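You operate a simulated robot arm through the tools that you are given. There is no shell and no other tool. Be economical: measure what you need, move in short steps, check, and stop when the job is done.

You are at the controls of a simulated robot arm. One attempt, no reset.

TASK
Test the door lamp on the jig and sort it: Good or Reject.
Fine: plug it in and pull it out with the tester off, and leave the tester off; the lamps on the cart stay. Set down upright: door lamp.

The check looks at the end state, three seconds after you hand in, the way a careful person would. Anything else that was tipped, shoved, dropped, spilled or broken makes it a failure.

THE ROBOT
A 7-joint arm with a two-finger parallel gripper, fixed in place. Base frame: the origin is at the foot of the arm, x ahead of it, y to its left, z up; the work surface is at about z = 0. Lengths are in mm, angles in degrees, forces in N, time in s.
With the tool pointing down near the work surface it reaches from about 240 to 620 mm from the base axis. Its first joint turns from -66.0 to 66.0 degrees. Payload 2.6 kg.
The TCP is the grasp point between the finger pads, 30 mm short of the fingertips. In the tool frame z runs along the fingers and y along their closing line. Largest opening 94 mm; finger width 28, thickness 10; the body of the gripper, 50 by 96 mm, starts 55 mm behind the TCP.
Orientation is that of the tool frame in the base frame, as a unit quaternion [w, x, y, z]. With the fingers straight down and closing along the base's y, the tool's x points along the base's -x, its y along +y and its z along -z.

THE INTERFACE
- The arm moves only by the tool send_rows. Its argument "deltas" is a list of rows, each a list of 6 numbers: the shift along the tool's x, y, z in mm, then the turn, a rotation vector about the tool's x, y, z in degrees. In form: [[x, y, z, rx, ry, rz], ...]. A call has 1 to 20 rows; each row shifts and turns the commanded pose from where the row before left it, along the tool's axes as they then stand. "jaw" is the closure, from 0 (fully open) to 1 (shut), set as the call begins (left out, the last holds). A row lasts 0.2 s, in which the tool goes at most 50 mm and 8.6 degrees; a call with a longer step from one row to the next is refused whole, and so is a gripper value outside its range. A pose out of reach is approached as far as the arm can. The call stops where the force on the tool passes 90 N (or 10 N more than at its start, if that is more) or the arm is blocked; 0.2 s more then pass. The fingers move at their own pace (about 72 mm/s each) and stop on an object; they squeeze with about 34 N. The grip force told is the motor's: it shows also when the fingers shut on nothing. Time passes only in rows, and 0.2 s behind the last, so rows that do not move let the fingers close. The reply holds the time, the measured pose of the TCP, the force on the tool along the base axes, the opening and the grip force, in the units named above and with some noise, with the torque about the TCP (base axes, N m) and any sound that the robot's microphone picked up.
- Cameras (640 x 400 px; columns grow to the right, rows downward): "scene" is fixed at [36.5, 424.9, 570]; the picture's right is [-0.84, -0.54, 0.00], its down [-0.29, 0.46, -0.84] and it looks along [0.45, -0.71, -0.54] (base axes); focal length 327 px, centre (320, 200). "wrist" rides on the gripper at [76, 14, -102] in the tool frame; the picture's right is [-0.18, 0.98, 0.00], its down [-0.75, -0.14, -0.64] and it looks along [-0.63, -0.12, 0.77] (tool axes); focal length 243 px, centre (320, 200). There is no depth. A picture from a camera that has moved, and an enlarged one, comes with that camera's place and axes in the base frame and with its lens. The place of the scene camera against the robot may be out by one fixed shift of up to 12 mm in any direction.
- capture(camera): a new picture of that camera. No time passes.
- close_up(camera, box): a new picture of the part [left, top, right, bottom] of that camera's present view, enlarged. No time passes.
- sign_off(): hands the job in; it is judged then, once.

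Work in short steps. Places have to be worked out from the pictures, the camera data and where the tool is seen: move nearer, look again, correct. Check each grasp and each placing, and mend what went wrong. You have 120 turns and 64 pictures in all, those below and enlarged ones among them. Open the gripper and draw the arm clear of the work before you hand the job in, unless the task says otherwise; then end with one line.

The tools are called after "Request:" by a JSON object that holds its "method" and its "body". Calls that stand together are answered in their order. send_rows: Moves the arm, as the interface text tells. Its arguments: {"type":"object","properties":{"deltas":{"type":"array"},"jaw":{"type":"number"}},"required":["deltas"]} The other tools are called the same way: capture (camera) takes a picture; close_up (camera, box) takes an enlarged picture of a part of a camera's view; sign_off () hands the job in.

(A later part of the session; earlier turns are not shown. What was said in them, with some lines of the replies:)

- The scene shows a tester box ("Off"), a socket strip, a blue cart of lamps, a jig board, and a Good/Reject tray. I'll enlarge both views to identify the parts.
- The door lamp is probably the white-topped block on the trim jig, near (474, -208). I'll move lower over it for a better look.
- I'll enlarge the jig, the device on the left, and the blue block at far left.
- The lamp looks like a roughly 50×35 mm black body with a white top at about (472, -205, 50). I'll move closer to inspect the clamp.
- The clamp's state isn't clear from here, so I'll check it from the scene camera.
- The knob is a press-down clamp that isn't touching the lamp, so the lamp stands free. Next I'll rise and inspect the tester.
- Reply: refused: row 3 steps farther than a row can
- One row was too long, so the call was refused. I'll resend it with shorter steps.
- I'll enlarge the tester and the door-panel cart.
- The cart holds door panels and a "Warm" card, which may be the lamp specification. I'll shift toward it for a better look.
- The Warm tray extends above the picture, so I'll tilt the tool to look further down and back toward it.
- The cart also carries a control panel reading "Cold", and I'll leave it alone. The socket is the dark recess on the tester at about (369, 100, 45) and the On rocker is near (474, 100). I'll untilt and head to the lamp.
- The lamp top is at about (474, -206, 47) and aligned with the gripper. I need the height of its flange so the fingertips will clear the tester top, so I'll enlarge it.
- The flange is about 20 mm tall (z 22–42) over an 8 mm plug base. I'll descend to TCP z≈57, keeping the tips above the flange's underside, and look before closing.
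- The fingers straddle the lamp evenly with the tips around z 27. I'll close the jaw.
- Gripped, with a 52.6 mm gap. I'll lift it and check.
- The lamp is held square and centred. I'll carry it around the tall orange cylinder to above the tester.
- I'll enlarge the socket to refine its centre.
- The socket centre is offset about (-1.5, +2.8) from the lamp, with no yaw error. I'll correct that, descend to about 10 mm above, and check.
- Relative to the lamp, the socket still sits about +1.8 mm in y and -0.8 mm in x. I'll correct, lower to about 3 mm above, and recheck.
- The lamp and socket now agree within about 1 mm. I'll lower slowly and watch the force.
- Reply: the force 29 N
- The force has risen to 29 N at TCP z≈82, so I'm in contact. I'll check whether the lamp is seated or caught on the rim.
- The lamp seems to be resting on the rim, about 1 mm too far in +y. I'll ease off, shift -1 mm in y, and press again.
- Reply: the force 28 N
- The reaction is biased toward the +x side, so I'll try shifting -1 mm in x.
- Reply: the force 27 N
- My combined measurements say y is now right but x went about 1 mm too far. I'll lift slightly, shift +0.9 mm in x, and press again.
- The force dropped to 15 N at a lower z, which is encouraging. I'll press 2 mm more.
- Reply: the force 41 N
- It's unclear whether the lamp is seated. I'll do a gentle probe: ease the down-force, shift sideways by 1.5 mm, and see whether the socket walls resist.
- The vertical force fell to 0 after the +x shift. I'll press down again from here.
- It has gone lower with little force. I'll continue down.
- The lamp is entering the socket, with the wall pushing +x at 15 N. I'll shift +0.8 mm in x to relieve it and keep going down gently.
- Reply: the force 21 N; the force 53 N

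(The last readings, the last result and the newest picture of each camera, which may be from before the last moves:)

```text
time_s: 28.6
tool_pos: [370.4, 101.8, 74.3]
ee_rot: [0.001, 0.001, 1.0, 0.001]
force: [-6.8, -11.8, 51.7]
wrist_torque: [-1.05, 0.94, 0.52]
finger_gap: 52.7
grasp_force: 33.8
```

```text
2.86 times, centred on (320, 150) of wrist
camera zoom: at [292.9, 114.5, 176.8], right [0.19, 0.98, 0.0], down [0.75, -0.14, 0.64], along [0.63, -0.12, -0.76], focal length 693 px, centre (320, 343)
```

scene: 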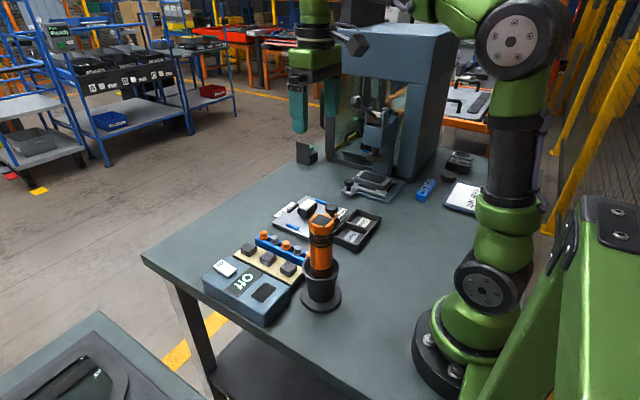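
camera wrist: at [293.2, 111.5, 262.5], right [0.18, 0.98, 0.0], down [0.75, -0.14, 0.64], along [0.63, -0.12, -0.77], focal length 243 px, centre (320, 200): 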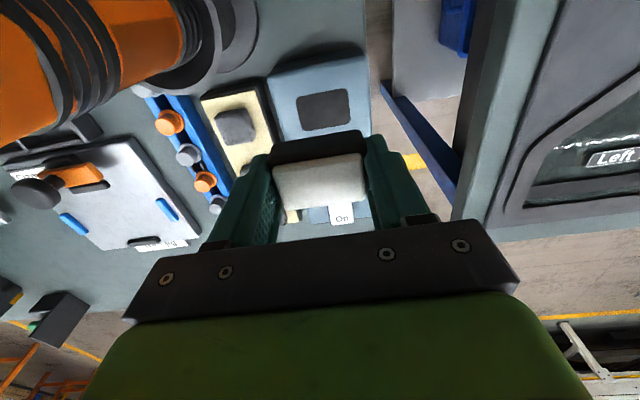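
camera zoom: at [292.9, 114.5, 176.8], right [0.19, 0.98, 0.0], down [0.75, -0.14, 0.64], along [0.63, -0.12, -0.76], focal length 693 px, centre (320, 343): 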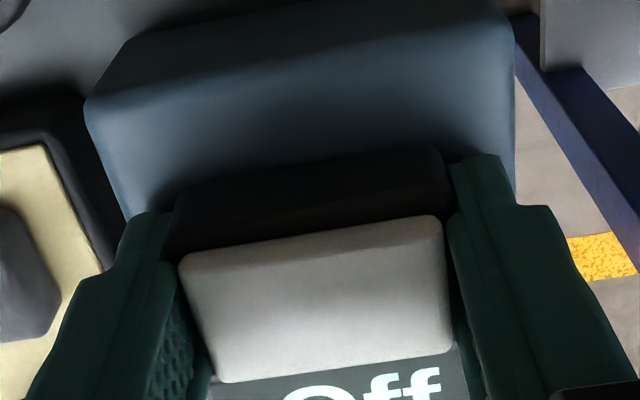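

There is a hard stop about 8 mm below the rim and the flange is flush, so the lamp is seated. I'll relieve the push, then open slightly.

Request:
{"method": "send_rows", "body": {"deltas": [[0, 0, -2.5, 0, 0, 0], [0, 0, 0, 0, 0, 0]]}}

Request:
{"method": "send_rows", "body": {"deltas": [[0, 0, 0, 0, 0, 0], [0, 0, 0, 0, 0, 0], [0, 0, 0, 0, 0, 0]], "jaw": 0.3}}

Request:
{"method": "close_up", "body": {"camera": "scene", "box": [235, 240, 305, 310]}}

```text
time_s: 29.2
tool_pos: [370.2, 102.0, 75.0]
ee_rot: [0.001, 0.0, 1.0, -0.001]
force: [9.2, -4.6, 14.5]
wrist_torque: [-0.36, 0.03, -0.2]
finger_gap: 52.5
grasp_force: 34.2
```

```text
time_s: 30.0
tool_pos: [368.1, 103.4, 74.8]
ee_rot: [0.0, 0.001, 1.0, 0.001]
force: [0.1, 12.6, 13.9]
wrist_torque: [-0.1, -0.25, 0.21]
finger_gap: 59.5
grasp_force: 0.1
```

```text
5.71 times, centred on (270, 275) of scene
camera zoom: at [36.5, 424.9, 570.0], right [-0.84, -0.54, 0.0], down [-0.29, 0.46, -0.84], along [0.45, -0.71, -0.54], focal length 1869 px, centre (606, -229)
```

zoom: 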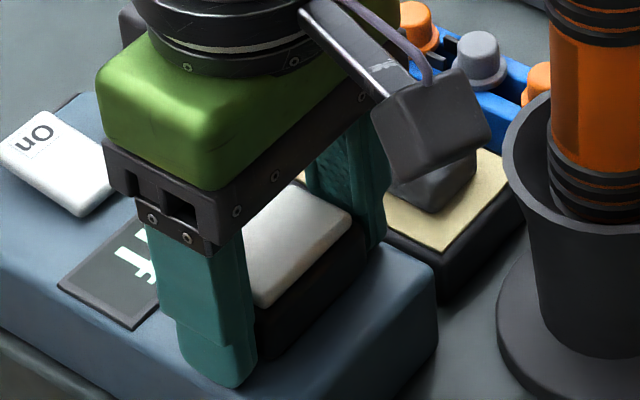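

The fingertips are dragging on the tester top. I'll lift a little, then let the fingers open fully.

Request:
{"method": "send_rows", "body": {"deltas": [[0, 0, -2, 0, 0, 0], [0, 0, -2, 0, 0, 0], [0, 0, 0, 0, 0, 0]]}}

Request:
{"method": "send_rows", "body": {"deltas": [[0, 0, -15, 0, 0, 0], [0, 0, -40, 0, 0, 0], [0, 0, -45, 0, 0, 0]]}}

Request:
{"method": "capture", "body": {"camera": "wrist"}}

Request:
{"method": "close_up", "body": {"camera": "scene", "box": [190, 225, 310, 325]}}

```text
time_s: 30.8
tool_pos: [368.6, 101.2, 79.4]
ee_rot: [-0.001, 0.0, 1.0, 0.0]
force: [0.9, 0.3, -0.1]
wrist_torque: [0.01, -0.02, -0.02]
finger_gap: 65.7
grasp_force: 0.0
```

```text
time_s: 31.6
tool_pos: [369.0, 100.6, 181.1]
ee_rot: [-0.001, 0.0, 1.0, 0.001]
force: [-0.1, 0.1, 1.1]
wrist_torque: [0.03, -0.02, 0.01]
finger_gap: 65.8
grasp_force: 0.1
```

```text
19 pictures are left
camera wrist: at [292.4, 113.5, 283.3], right [0.18, 0.98, 0.0], down [0.75, -0.14, 0.64], along [0.63, -0.12, -0.77], focal length 243 px, centre (320, 200)
```

wrist: 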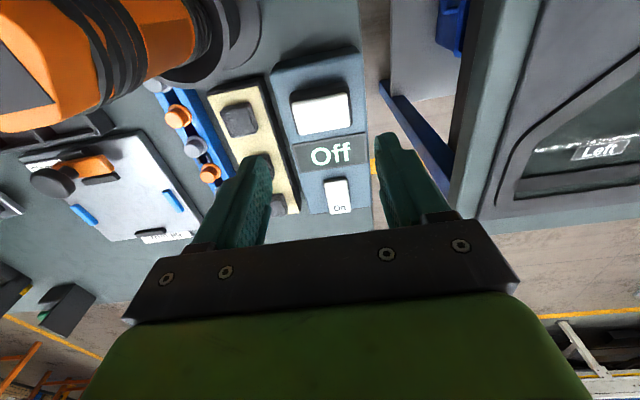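

```text
4.00 times, centred on (250, 275) of scene
camera zoom: at [36.5, 424.9, 570.0], right [-0.84, -0.54, 0.0], down [-0.29, 0.46, -0.84], along [0.45, -0.71, -0.54], focal length 1308 px, centre (600, -100)
```

zoom: 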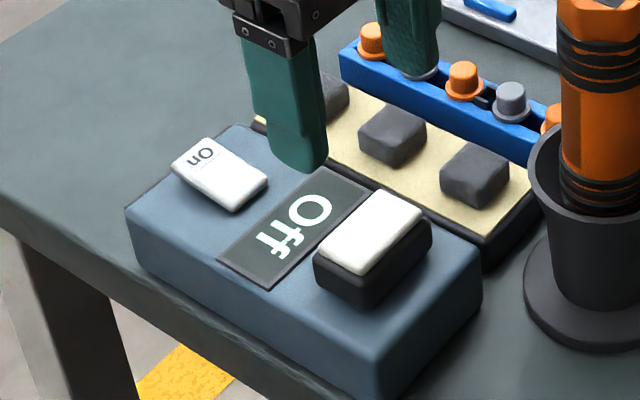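

The lamp is plugged in squarely with the tester off. I'll close the fingers and move above the "On" end of the rocker at about (494, 100).

Request:
{"method": "send_rows", "body": {"deltas": [[-42, 0, 0, 0, 0, 0], [-42, 0, 0, 0, 0, 0], [-41, 0, 10, 0, 0, 0], [0, 0, 35, 0, 0, 0], [0, 0, 30, 0, 0, 0], [0, 0, 8, 0, 0, 0]], "jaw": 1}}

Request:
{"method": "close_up", "body": {"camera": "scene", "box": [190, 205, 310, 305]}}

```text
time_s: 33.0
tool_pos: [495.5, 102.3, 97.0]
ee_rot: [-0.001, 0.0, 1.0, 0.0]
force: [-0.1, -0.4, -0.2]
wrist_torque: [-0.01, 0.04, 0.01]
finger_gap: 0.0
grasp_force: 33.4
```

```text
4.00 times, centred on (250, 255) of scene
camera zoom: at [36.5, 424.9, 570.0], right [-0.84, -0.54, 0.0], down [-0.29, 0.46, -0.84], along [0.45, -0.71, -0.54], focal length 1308 px, centre (600, -20)
```

zoom: 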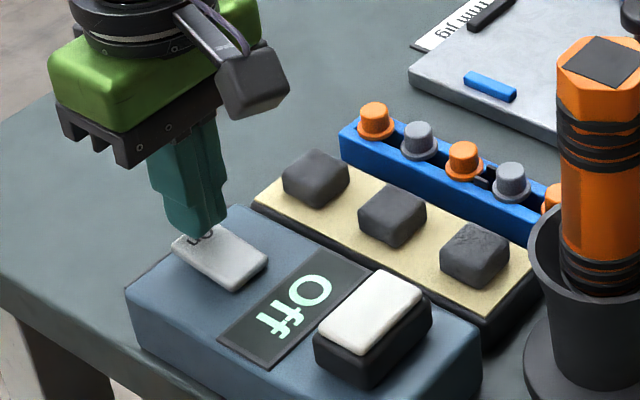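

The fingertips are above the On end, so I'll press down in small steps.

Request:
{"method": "send_rows", "body": {"deltas": [[0, 0, 4, 0, 0, 0], [0, 0, 4, 0, 0, 0], [0, 0, 3, 0, 0, 0], [0, 0, 0, 0, 0, 0]]}}

```text
time_s: 34.0
tool_pos: [495.6, 102.1, 88.2]
ee_rot: [0.002, 0.0, 1.0, 0.0]
force: [2.1, 0.5, 11.1]
wrist_torque: [0.0, 0.08, 0.06]
finger_gap: 0.0
grasp_force: 33.0
```

Request:
{"method": "send_rows", "body": {"deltas": [[0, 0, 2, 0, 0, 0], [0, 0, 2, 0, 0, 0], [0, 0, 0, 0, 0, 0]]}}

Request:
{"method": "close_up", "body": {"camera": "scene", "box": [190, 205, 310, 305]}}

```text
time_s: 34.8
tool_pos: [495.8, 101.5, 85.7]
ee_rot: [0.004, 0.002, 1.0, 0.002]
force: [-17.0, -5.0, 56.3]
wrist_torque: [-0.12, 1.26, -0.15]
finger_gap: 0.0
grasp_force: 33.2
```

```text
4.00 times, centred on (250, 255) of scene
camera zoom: at [36.2, 424.8, 570.1], right [-0.84, -0.54, 0.0], down [-0.29, 0.46, -0.84], along [0.45, -0.71, -0.54], focal length 1308 px, centre (600, -20)
```

zoom: 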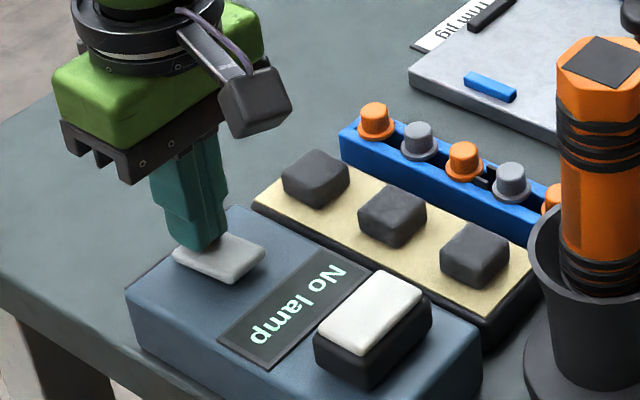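

The tester is on but shows "No lamp". I'll lift off and see whether that persists.

Request:
{"method": "send_rows", "body": {"deltas": [[0, 0, -10, 0, 0, 0], [0, 0, -20, 0, 0, 0], [0, 0, 0, 0, 0, 0], [0, 0, 0, 0, 0, 0], [0, 0, 0, 0, 0, 0]]}}

Request:
{"method": "close_up", "body": {"camera": "scene", "box": [190, 225, 310, 305]}}

```text
time_s: 36.0
tool_pos: [495.5, 101.4, 113.0]
ee_rot: [0.0, 0.0, 1.0, -0.001]
force: [0.0, 0.0, 0.0]
wrist_torque: [-0.02, -0.03, 0.0]
finger_gap: 0.0
grasp_force: 33.3
```

```text
5.00 times, centred on (250, 265) of scene
camera zoom: at [36.5, 424.9, 570.0], right [-0.84, -0.54, 0.0], down [-0.29, 0.46, -0.84], along [0.45, -0.71, -0.54], focal length 1635 px, centre (670, -125)
```

zoom: 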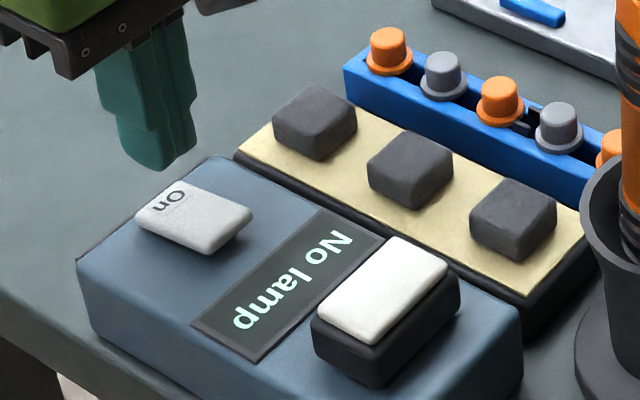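

"No lamp" persists, so the plug probably isn't fully home; the fingertips may have hit the tester top first. I'll switch off by pressing the rocker's other end at x≈459, then press the lamp down from above.

Request:
{"method": "send_rows", "body": {"deltas": [[37, -1, 0, 0, 0, 0], [0, 0, 10, 0, 0, 0], [0, 0, 6, 0, 0, 0], [0, 0, 4, 0, 0, 0], [0, 0, 0, 0, 0, 0]]}}

```text
time_s: 37.2
tool_pos: [457.1, 101.5, 89.9]
ee_rot: [0.001, 0.0, 1.0, -0.001]
force: [-0.3, -0.6, -0.3]
wrist_torque: [-0.02, -0.07, 0.02]
finger_gap: 0.1
grasp_force: 32.7
```

Request:
{"method": "send_rows", "body": {"deltas": [[0, 0, 2, 0, 0, 0], [0, 0, 2, 0, 0, 0], [0, 0, 0, 0, 0, 0]]}}

Request:
{"method": "send_rows", "body": {"deltas": [[0, 0, 1.5, 0, 0, 0], [0, 0, 0, 0, 0, 0]]}}

```text
time_s: 38.0
tool_pos: [457.2, 101.3, 86.8]
ee_rot: [0.0, 0.0, 1.0, 0.0]
force: [0.1, -0.5, 0.5]
wrist_torque: [0.01, 0.0, 0.02]
finger_gap: 0.0
grasp_force: 32.7
```

```text
time_s: 38.6
tool_pos: [458.2, 102.2, 85.5]
ee_rot: [0.001, 0.0, 1.0, 0.0]
force: [-4.1, -0.7, 6.1]
wrist_torque: [-0.02, 0.01, -0.01]
finger_gap: 0.0
grasp_force: 32.8
```

Request:
{"method": "send_rows", "body": {"deltas": [[0, 0, 2, 0, 0, 0], [0, 0, 1.5, 0, 0, 0], [0, 0, 0, 0, 0, 0]]}}

Request:
{"method": "close_up", "body": {"camera": "scene", "box": [190, 225, 310, 305]}}

```text
time_s: 39.4
tool_pos: [459.2, 100.6, 85.4]
ee_rot: [0.001, 0.001, 1.0, 0.001]
force: [-27.9, -5.2, 51.8]
wrist_torque: [-0.24, 0.1, 0.42]
finger_gap: 0.0
grasp_force: 32.3
```

```text
5.00 times, centred on (250, 265) of scene
camera zoom: at [36.2, 424.8, 570.0], right [-0.84, -0.54, 0.0], down [-0.29, 0.46, -0.84], along [0.45, -0.71, -0.54], focal length 1635 px, centre (670, -125)
```

zoom: 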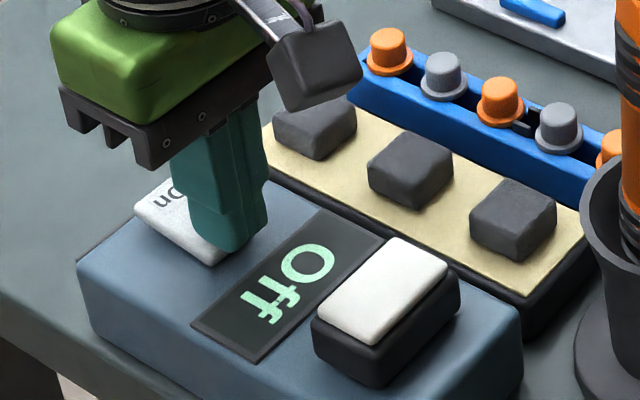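

It's off again. I'll lift, move over the lamp's centre and press straight down on its top.

Request:
{"method": "send_rows", "body": {"deltas": [[0, 0, -20, 0, 0, 0], [0, 0, -30, 0, 0, 0], [45, 0, 0, 0, 0, 0], [44, -0.5, 0, 0, 0, 0], [0, 0, 20, 0, 0, 0], [0, 0, 8, 0, 0, 0], [0, 0, 0, 0, 0, 0]]}}

```text
time_s: 41.0
tool_pos: [369.9, 100.7, 104.4]
ee_rot: [0.001, 0.0, 1.0, 0.0]
force: [0.6, 0.1, 7.5]
wrist_torque: [-0.03, 0.0, 0.0]
finger_gap: 0.0
grasp_force: 32.9
```

Contact is at lamp top z≈74.5. I'll push gradually.

Request:
{"method": "send_rows", "body": {"deltas": [[0, 0, 1.5, 0, 0, 0], [0, 0, 1.5, 0, 0, 0], [0, 0, 0, 0, 0, 0]]}}

Request:
{"method": "send_rows", "body": {"deltas": [[0, 0, 1.5, 0, 0, 0], [0, 0, 0, 0, 0, 0]]}}

```text
time_s: 41.8
tool_pos: [369.7, 101.5, 102.5]
ee_rot: [0.002, 0.002, 1.0, 0.001]
force: [-22.9, -1.3, 58.8]
wrist_torque: [-0.06, 1.09, 0.0]
finger_gap: 0.0
grasp_force: 33.3
```

```text
time_s: 42.4
tool_pos: [370.3, 101.1, 102.4]
ee_rot: [0.001, 0.002, 1.0, 0.002]
force: [-25.4, -1.8, 72.3]
wrist_torque: [-0.04, 1.27, 0.08]
finger_gap: 0.2
grasp_force: 33.1
```

I'll back off and look closely for a gap under the flange.

Request:
{"method": "send_rows", "body": {"deltas": [[0, 0, -10, 0, 0, 0], [0, 0, -40, 0, 0, 0], [-45, 0, 0, 0, 0, 0], [-44, 0.5, 0, 0, 0, 0]]}}

Request:
{"method": "close_up", "body": {"camera": "scene", "box": [245, 265, 295, 305]}}

```text
time_s: 43.4
tool_pos: [460.3, 100.0, 150.8]
ee_rot: [0.0, 0.0, 1.0, 0.0]
force: [-0.1, 0.4, -0.1]
wrist_torque: [0.02, 0.03, -0.01]
finger_gap: 0.0
grasp_force: 33.0
```

```text
10.00 times, centred on (270, 285) of scene
camera zoom: at [36.5, 424.9, 570.0], right [-0.84, -0.54, 0.0], down [-0.29, 0.46, -0.84], along [0.45, -0.71, -0.54], focal length 3270 px, centre (820, -650)
```

zoom: 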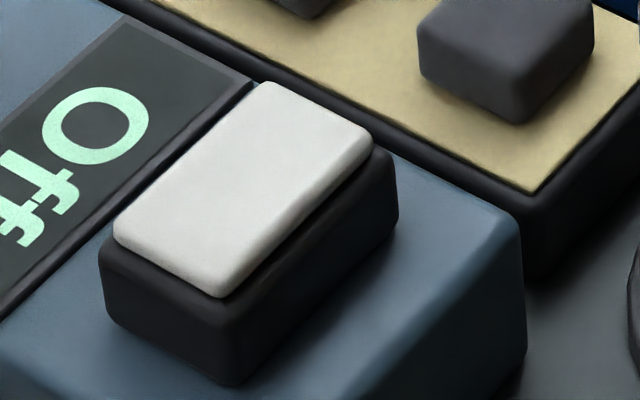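

The flange now looks flush all around. I'll switch on at the On end again.

Request:
{"method": "send_rows", "body": {"deltas": [[-35, 1, 20, 0, 0, 0], [0, 0, 35, 0, 0, 0], [0, 0, 6, 0, 0, 0], [0, 0, 2, 0, 0, 0], [0, 0, 2, 0, 0, 0], [0, 0, 0, 0, 0, 0]]}}

Request:
{"method": "send_rows", "body": {"deltas": [[0, 0, 1, 0, 0, 0], [0, 0, 0, 0, 0, 0]]}}

Request:
{"method": "close_up", "body": {"camera": "scene", "box": [190, 225, 310, 305]}}

```text
time_s: 44.8
tool_pos: [493.6, 100.8, 87.7]
ee_rot: [0.002, 0.0, 1.0, 0.0]
force: [-8.4, -4.4, 31.2]
wrist_torque: [-0.16, 0.69, -0.05]
finger_gap: 0.2
grasp_force: 33.0
```

```text
time_s: 45.4
tool_pos: [494.5, 101.6, 87.4]
ee_rot: [0.004, 0.001, 1.0, 0.001]
force: [-10.6, -5.9, 42.2]
wrist_torque: [-0.19, 0.93, -0.09]
finger_gap: 0.1
grasp_force: 32.3
```

```text
5.00 times, centred on (250, 265) of scene
camera zoom: at [36.3, 424.9, 570.0], right [-0.84, -0.54, 0.0], down [-0.29, 0.46, -0.84], along [0.45, -0.71, -0.54], focal length 1635 px, centre (670, -125)
```

zoom: 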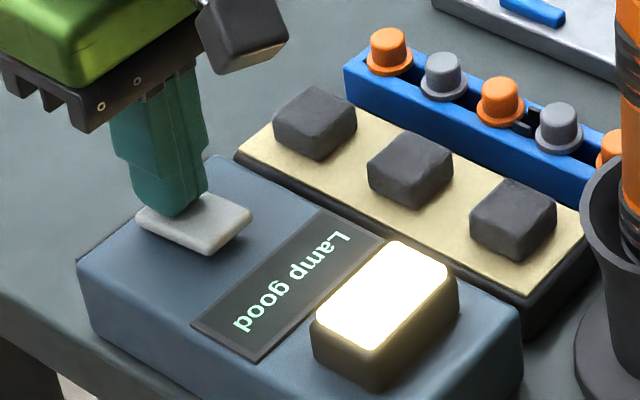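

It reads "Lamp good" and the lamp is lit. I'll lift off, wait a second and confirm the reading is stable.

Request:
{"method": "send_rows", "body": {"deltas": [[0, 0, -8, 0, 0, 0], [0, 0, -22, 0, 0, 0], [37, -1, 0, 0, 0, 0], [0, 0, 10, 0, 0, 0], [0, 0, 0, 0, 0, 0], [0, 0, 0, 0, 0, 0], [0, 0, 0, 0, 0, 0]]}}

Request:
{"method": "close_up", "body": {"camera": "scene", "box": [190, 225, 310, 305]}}

```text
time_s: 47.0
tool_pos: [456.0, 101.1, 104.4]
ee_rot: [0.0, 0.0, 1.0, 0.0]
force: [0.7, -0.5, -1.2]
wrist_torque: [0.02, -0.05, 0.0]
finger_gap: 0.0
grasp_force: 32.7
```

```text
5.00 times, centred on (250, 265) of scene
camera zoom: at [36.5, 424.9, 570.0], right [-0.84, -0.54, 0.0], down [-0.29, 0.46, -0.84], along [0.45, -0.71, -0.54], focal length 1635 px, centre (670, -125)
```

zoom: 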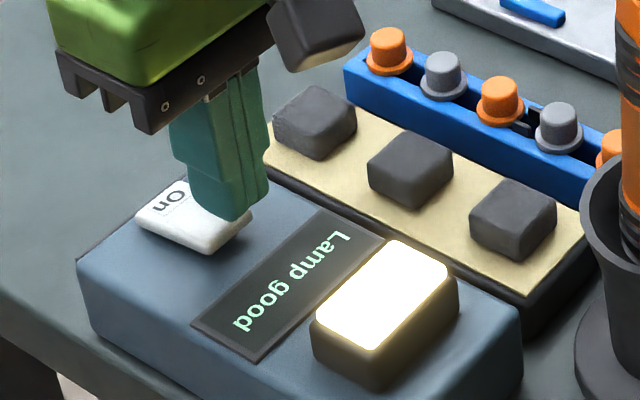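

It's stably "Lamp good". I'll press the off end now.

Request:
{"method": "send_rows", "body": {"deltas": [[0, 0, 12, 0, 0, 0], [0, 0, 4, 0, 0, 0], [0, 0, 2, 0, 0, 0], [0, 0, 1, 0, 0, 0], [0, 0, 0, 0, 0, 0]]}}

Request:
{"method": "send_rows", "body": {"deltas": [[0, 0, 1.5, 0, 0, 0], [0, 0, 0, 0, 0, 0]]}}

```text
time_s: 48.2
tool_pos: [456.3, 100.9, 84.9]
ee_rot: [0.0, 0.0, 1.0, 0.0]
force: [-8.9, -1.1, 12.7]
wrist_torque: [-0.03, 0.04, -0.01]
finger_gap: 0.0
grasp_force: 32.7
```

```text
time_s: 48.8
tool_pos: [455.7, 99.8, 85.1]
ee_rot: [0.0, 0.001, 1.0, 0.0]
force: [-23.8, -6.7, 39.7]
wrist_torque: [-0.25, 0.15, 0.1]
finger_gap: 0.0
grasp_force: 33.3
```

The force profile matches the earlier off-press. I'll lift, move over the lamp with the fingers open, and verify "Off".

Request:
{"method": "send_rows", "body": {"deltas": [[0, 0, -15, 0, 0, 0], [0, 0, -45, 0, 0, 0], [43, 0.5, 0, 0, 0, 0], [43, 0, 0, 0, 0, 0]], "jaw": 0.25}}

Request:
{"method": "capture", "body": {"camera": "wrist"}}

```text
time_s: 49.8
tool_pos: [370.9, 102.0, 143.0]
ee_rot: [0.0, 0.0, 1.0, 0.0]
force: [-0.2, -0.1, 1.0]
wrist_torque: [0.02, -0.02, 0.0]
finger_gap: 70.3
grasp_force: 0.1
```

```text
10 pictures are left
camera wrist: at [293.3, 113.7, 244.9], right [0.18, 0.98, 0.0], down [0.75, -0.14, 0.64], along [0.63, -0.12, -0.77], focal length 243 px, centre (320, 200)
```

wrist: 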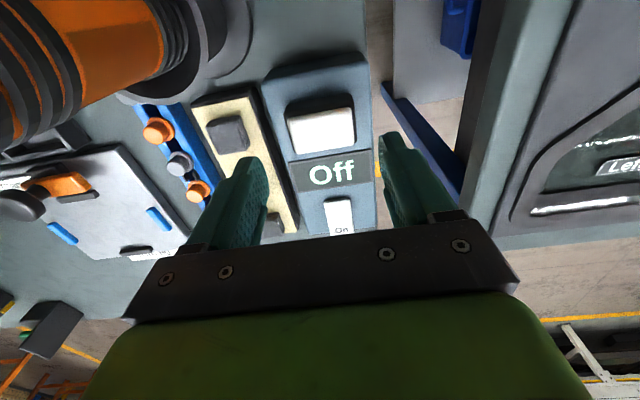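

The display reads Off and the lamp is dark and centred between the fingers. I'll descend to z≈79 and grip.

Request:
{"method": "send_rows", "body": {"deltas": [[0, 0, 30, 0, 0, 0], [0, -0.5, 25, 0, 0, 0], [0, 0, 8, 0, 0, 0], [0, 0, 0, 0, 0, 0]]}}

Request:
{"method": "send_rows", "body": {"deltas": [[0, 0, 0, 0, 0, 0], [0, 0, 0, 0, 0, 0], [0, 0, 0, 0, 0, 0]], "jaw": 1}}

```text
time_s: 50.8
tool_pos: [370.3, 101.1, 79.2]
ee_rot: [0.0, 0.0, 1.0, 0.0]
force: [-0.5, -0.1, 0.2]
wrist_torque: [0.02, 0.03, 0.0]
finger_gap: 70.3
grasp_force: 0.0
```

```text
time_s: 51.6
tool_pos: [370.4, 101.4, 80.0]
ee_rot: [0.0, -0.002, 1.0, 0.0]
force: [2.0, 7.9, -2.0]
wrist_torque: [0.24, -0.01, 0.0]
finger_gap: 52.7
grasp_force: 34.2
```

Gripped at 52.7 mm. I'll relieve the small side load and lift slowly.

Request:
{"method": "send_rows", "body": {"deltas": [[0, 0.6, 0, 0, 0, 0], [0, 0, -2, 0, 0, 0], [0, 0, -3, 0, 0, 0], [0, 0, -4, 0, 0, 0], [0, 0, -5, 0, 0, 0], [0, 0, 0, 0, 0, 0]]}}

Request:
{"method": "close_up", "body": {"camera": "scene", "box": [190, 215, 320, 315]}}

```text
time_s: 53.0
tool_pos: [370.4, 100.5, 93.6]
ee_rot: [0.0, 0.001, 1.0, 0.0]
force: [-0.2, 0.2, 0.3]
wrist_torque: [-0.01, 0.0, -0.03]
finger_gap: 52.6
grasp_force: 33.1
```

```text
4.00 times, centred on (255, 265) of scene
camera zoom: at [36.5, 424.9, 570.0], right [-0.84, -0.54, 0.0], down [-0.29, 0.46, -0.84], along [0.45, -0.71, -0.54], focal length 1308 px, centre (580, -60)
```

zoom: 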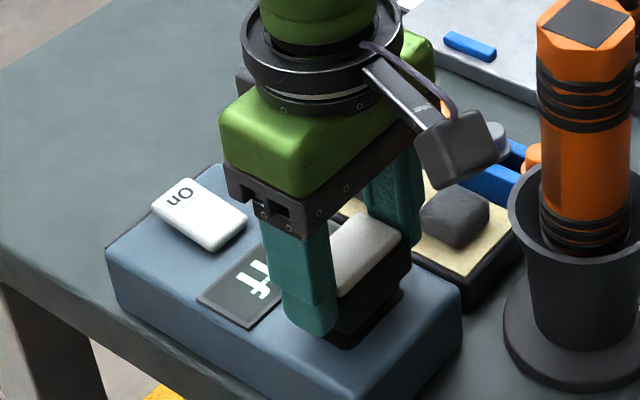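

The lamp is out cleanly and the tester is off, so it goes to Good. The Good pocket is about 68×64 mm inside, centred near (325, -262), with walls about 25 mm tall. Fingers across the lamp's long side won't fit there, so I'll set it back on the jig and regrasp across the short side.

Request:
{"method": "send_rows", "body": {"deltas": [[0, 0, -45, 0, 0, 0], [0, 0, -45, 0, 0, 0], [-30, 0, 0, 0, 0, 0], [-31, 0, 0, 0, 0, 0], [-6, -38, 0, 0, 0, 0], [-6, -38, 0, 0, 0, 0], [-6, -38, 0, 0, 0, 0], [-6, -38, 0, 0, 0, 0], [-6, -38, 0, 0, 0, 0], [-6, -38, 0, 0, 0, 0], [-6, -38, 0, 0, 0, 0], [-1, -40, 0, 0, 0, 0], [0, 0, 40, 0, 0, 0], [0, 0, 40, 0, 0, 0], [0, 0, 35, 0, 0, 0]]}}

```text
time_s: 56.2
tool_pos: [470.8, -204.3, 69.5]
ee_rot: [0.0, 0.0, 1.0, 0.0]
force: [0.0, -0.1, 0.5]
wrist_torque: [-0.01, 0.01, -0.02]
finger_gap: 52.9
grasp_force: 34.3
```

Request:
{"method": "send_rows", "body": {"deltas": [[-2, -1, 5, 0, 0, 0], [0, 0, 4, 0, 0, 0], [0, 0, 2, 0, 0, 0], [0, 0, 0, 0, 0, 0]]}}

```text
time_s: 57.2
tool_pos: [476.0, -207.2, 59.7]
ee_rot: [0.002, 0.001, 1.0, -0.001]
force: [-5.9, 1.8, 18.2]
wrist_torque: [0.05, 0.22, -0.01]
finger_gap: 52.7
grasp_force: 34.1
```

The lamp is down on the jig plate (18 N). I'll ease off, open, rise and turn the gripper 90°.

Request:
{"method": "send_rows", "body": {"deltas": [[0, 0, -1.2, 0, 0, 0], [0, 0, 0, 0, 0, 0]]}}

Request:
{"method": "send_rows", "body": {"deltas": [[0, 0, 0, 0, 0, 0], [0, 0, 0, 0, 0, 0], [0, 0, 0, 0, 0, 0], [0, 0, -20, 0, 0, 0], [0, 0, -40, 0, 0, 0], [0, 0, -40, 0, 0, 0]], "jaw": 0.25}}

Request:
{"method": "send_rows", "body": {"deltas": [[0, 0, 0, 0, 0, 8.5], [0, 0, 0, 0, 0, 8.5], [0, 0, 0, 0, 0, 8.5], [0, 0, 0, 0, 0, 8.5], [0, 0, 0, 0, 0, 8.5], [0, 0, 0, 0, 0, 8.5], [0, 0, 0, 0, 0, 8.5], [0, 0, 0, 0, 0, 8.5], [0, 0, 0, 0, 0, 8.5], [0, 0, 0, 0, 0, 8.5], [0, 0, 0, 0, 0, 5], [0, 0, 0, 0, 0, 0]]}}

Request:
{"method": "capture", "body": {"camera": "wrist"}}

```text
time_s: 57.8
tool_pos: [477.0, -206.7, 60.7]
ee_rot: [0.001, 0.001, 1.0, 0.0]
force: [0.7, -2.1, 14.8]
wrist_torque: [-0.05, 0.01, 0.0]
finger_gap: 52.7
grasp_force: 33.9
```

```text
time_s: 59.2
tool_pos: [475.1, -204.6, 159.1]
ee_rot: [0.0, 0.0, 1.0, 0.0]
force: [0.2, -0.6, 0.3]
wrist_torque: [0.02, 0.0, 0.02]
finger_gap: 70.6
grasp_force: 0.0
```

```text
time_s: 61.8
tool_pos: [476.2, -205.5, 159.2]
ee_rot: [0.0, 0.708, 0.707, 0.0]
force: [0.5, 0.4, -0.1]
wrist_torque: [0.02, 0.0, -0.02]
finger_gap: 70.6
grasp_force: 0.0
```

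```text
8 pictures are left
camera wrist: at [489.3, -131.1, 260.7], right [0.98, -0.19, 0.0], down [-0.14, -0.75, 0.64], along [-0.12, -0.63, -0.77], focal length 243 px, centre (320, 200)
```

wrist: 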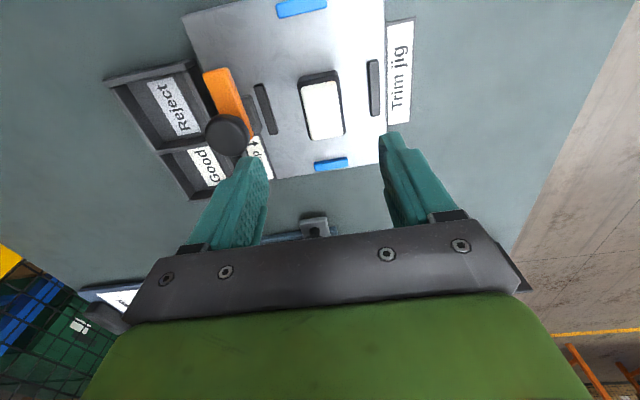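

The lamp stands upright, about 1 mm from the TCP. I'll narrow the jaw, descend to z≈60 and grip the short side.

Request:
{"method": "send_rows", "body": {"deltas": [[0.8, 1.2, 30, 0, 0, 0], [0, 0, 30, 0, 0, 0], [0, 0, 30, 0, 0, 0], [0, 0, 9, 0, 0, 0], [0, 0, 0, 0, 0, 0]], "jaw": 0.43}}

Request:
{"method": "send_rows", "body": {"deltas": [[0, 0, 0, 0, 0, 0], [0, 0, 0, 0, 0, 0], [0, 0, 0, 0, 0, 0]], "jaw": 1}}

```text
time_s: 63.0
tool_pos: [477.9, -204.9, 60.5]
ee_rot: [0.0, 0.706, 0.708, 0.0]
force: [0.4, 0.5, 0.3]
wrist_torque: [0.05, 0.02, 0.01]
finger_gap: 53.5
grasp_force: 0.0
```

```text
time_s: 63.8
tool_pos: [477.3, -205.9, 61.6]
ee_rot: [0.0, 0.707, 0.708, 0.0]
force: [0.2, 0.3, -0.2]
wrist_torque: [0.02, 0.02, -0.01]
finger_gap: 34.8
grasp_force: 34.3
```

Gripped at 34.8 mm. I'll lift, carry it over the Good pocket, and look.

Request:
{"method": "send_rows", "body": {"deltas": [[0, 0, -20, 0, 0, 0], [0, 0, -40, 0, 0, 0], [0, 0, -40, 0, 0, 0], [-14, -38, 0, 0, 0, 0], [-14, -38, 0, 0, 0, 0], [-14, -38, 0, 0, 0, 0], [-14, -38, 0, 0, 0, 0], [0, 0, 30, 0, 0, 0], [0, 0, 0, 0, 0, 0]]}}

Request:
{"method": "capture", "body": {"camera": "wrist"}}

```text
time_s: 65.8
tool_pos: [326.5, -261.1, 129.3]
ee_rot: [0.0, 0.706, 0.708, 0.0]
force: [-0.2, -1.0, -0.5]
wrist_torque: [0.0, 0.01, 0.02]
finger_gap: 34.9
grasp_force: 34.1
```

```text
7 pictures are left
camera wrist: at [340.0, -186.0, 231.7], right [0.98, -0.18, 0.0], down [-0.14, -0.75, 0.64], along [-0.12, -0.63, -0.77], focal length 243 px, centre (320, 200)
```

wrist: 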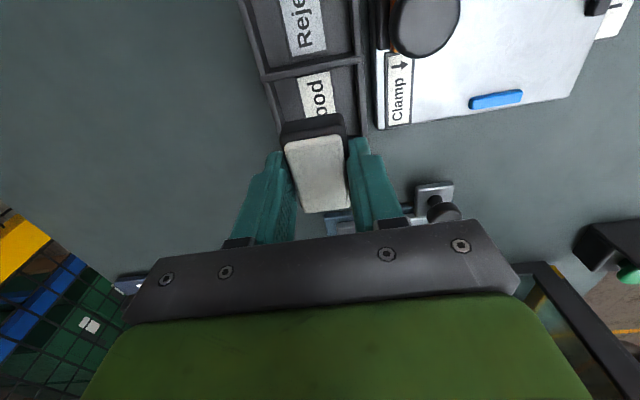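

The pocket centre matches the TCP within about 1 mm. I'll lower into the pocket, then go slowly to contact.

Request:
{"method": "send_rows", "body": {"deltas": [[-0.7, 0, 30, 0, 0, 0], [0, 0, 20, 0, 0, 0], [0, 0, 10, 0, 0, 0], [0, 0, 0, 0, 0, 0]]}}

Request:
{"method": "close_up", "body": {"camera": "scene", "box": [310, 170, 410, 260]}}

```text
time_s: 66.8
tool_pos: [324.8, -260.8, 69.7]
ee_rot: [0.0, 0.707, 0.708, 0.0]
force: [0.4, 0.4, -0.1]
wrist_torque: [0.02, 0.0, 0.0]
finger_gap: 34.7
grasp_force: 33.7
```

```text
4.44 times, centred on (360, 215) of scene
camera zoom: at [36.5, 424.9, 570.0], right [-0.84, -0.54, 0.0], down [-0.29, 0.46, -0.84], along [0.45, -0.71, -0.54], focal length 1453 px, centre (142, 133)
```

zoom: 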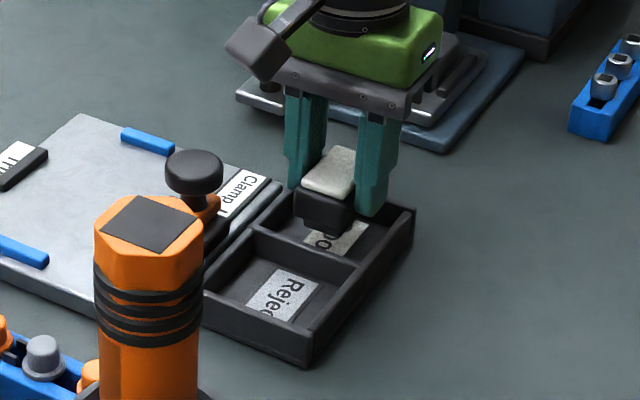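

It's well placed above the pocket. I'll lower gently to contact.

Request:
{"method": "send_rows", "body": {"deltas": [[0, -0.3, 6, 0, 0, 0], [0, 0, 5, 0, 0, 0], [0, 0, 3, 0, 0, 0], [0, 0, 0, 0, 0, 0]]}}

Request:
{"method": "send_rows", "body": {"deltas": [[0, 0, 2, 0, 0, 0], [0, 0, 2, 0, 0, 0], [0, 0, 0, 0, 0, 0]]}}

```text
time_s: 67.8
tool_pos: [325.5, -260.9, 56.1]
ee_rot: [0.0, 0.707, 0.708, 0.0]
force: [0.4, 0.2, 0.0]
wrist_torque: [-0.04, -0.03, 0.0]
finger_gap: 34.9
grasp_force: 34.2
```

```text
time_s: 68.6
tool_pos: [326.0, -261.2, 52.7]
ee_rot: [0.0, 0.707, 0.707, 0.0]
force: [0.4, 0.4, -0.1]
wrist_torque: [0.02, 0.01, -0.01]
finger_gap: 35.0
grasp_force: 34.1
```

Request:
{"method": "send_rows", "body": {"deltas": [[0, 0, 1.5, 0, 0, 0], [0, 0, 1, 0, 0, 0], [0, 0, 0, 0, 0, 0]]}}

Request:
{"method": "send_rows", "body": {"deltas": [[0, 0, 1, 0, 0, 0], [0, 0, 0, 0, 0, 0]]}}

```text
time_s: 69.4
tool_pos: [325.0, -262.0, 50.4]
ee_rot: [0.001, 0.707, 0.707, 0.001]
force: [-2.2, 2.4, 8.0]
wrist_torque: [0.07, 0.11, -0.01]
finger_gap: 34.6
grasp_force: 33.6
```

```text
time_s: 70.0
tool_pos: [325.8, -260.5, 50.8]
ee_rot: [0.002, 0.708, 0.706, 0.0]
force: [-8.1, 5.2, 28.4]
wrist_torque: [0.23, 0.33, 0.0]
finger_gap: 34.9
grasp_force: 33.7
```

There's contact at z≈50.5, as expected for the pocket floor. I'll ease off, open by about 4 mm per side, and rise.

Request:
{"method": "send_rows", "body": {"deltas": [[0, 0, -1.2, 0, 0, 0], [0, 0, 0, 0, 0, 0]]}}

Request:
{"method": "send_rows", "body": {"deltas": [[0, 0, 0, 0, 0, 0], [0, 0, 0, 0, 0, 0], [0, 0, -5, 0, 0, 0], [0, 0, -15, 0, 0, 0]], "jaw": 0.54}}

Request:
{"method": "send_rows", "body": {"deltas": [[0, 0, -30, 0, 0, 0], [0, 0, -45, 0, 0, 0], [0, 0, -45, 0, 0, 0], [0, 0, -45, 0, 0, 0], [20, -20, -30, 0, 0, 0]], "jaw": 0.3}}

Request:
{"method": "capture", "body": {"camera": "scene"}}

Request:
{"method": "close_up", "body": {"camera": "scene", "box": [190, 170, 410, 330]}}

```text
time_s: 70.6
tool_pos: [324.7, -261.1, 49.9]
ee_rot: [0.001, 0.707, 0.707, 0.0]
force: [1.6, -1.7, 8.0]
wrist_torque: [-0.05, -0.13, 0.01]
finger_gap: 34.6
grasp_force: 33.5
```

```text
time_s: 71.6
tool_pos: [324.7, -263.2, 69.6]
ee_rot: [0.0, 0.707, 0.707, -0.001]
force: [-0.8, -0.1, -0.3]
wrist_torque: [-0.01, 0.01, 0.01]
finger_gap: 43.3
grasp_force: 0.0
```

```text
time_s: 72.8
tool_pos: [306.6, -243.3, 263.5]
ee_rot: [0.001, 0.707, 0.707, 0.0]
force: [-0.5, -1.3, 0.2]
wrist_torque: [0.0, 0.01, 0.03]
finger_gap: 65.6
grasp_force: 0.0
```

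```text
5 pictures are left
```

scene: 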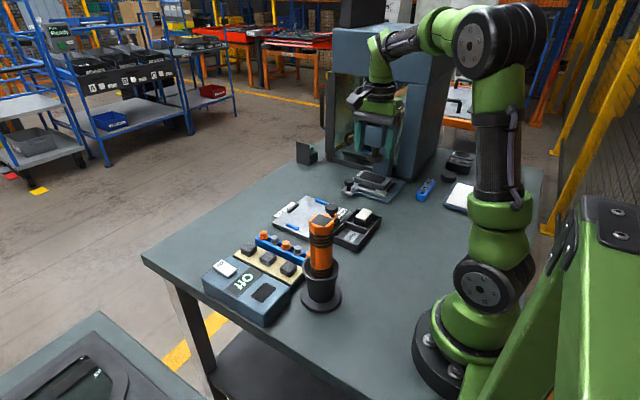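

```text
2.50 times, centred on (300, 250) of scene
camera zoom: at [36.6, 424.9, 570.0], right [-0.84, -0.54, 0.0], down [-0.29, 0.46, -0.84], along [0.45, -0.71, -0.54], focal length 818 px, centre (370, 75)
```

zoom: 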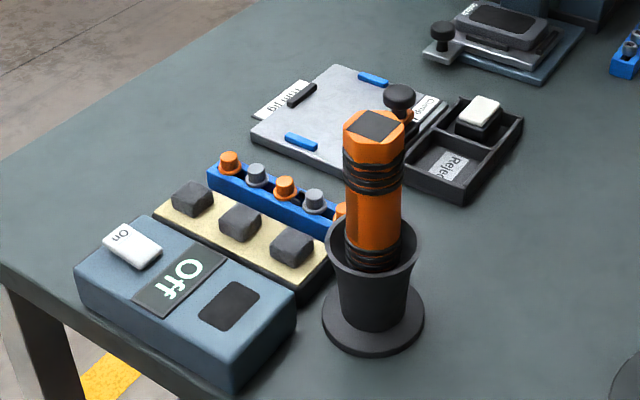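

The lamp stands upright in the Good pocket, the tester reads Off, and everything else is where it was. The arm is clear at z 263 with the gripper open, so I'm handing in.

Request:
{"method": "sign_off", "body": {}}

```text
The job is handed in.
```

The door lamp tested "Lamp good" and stands upright in the Good tray, with the tester left off; the first switch-on read "No lamp" because the plug wasn't fully in, so I switched off, pressed it home and tested again.
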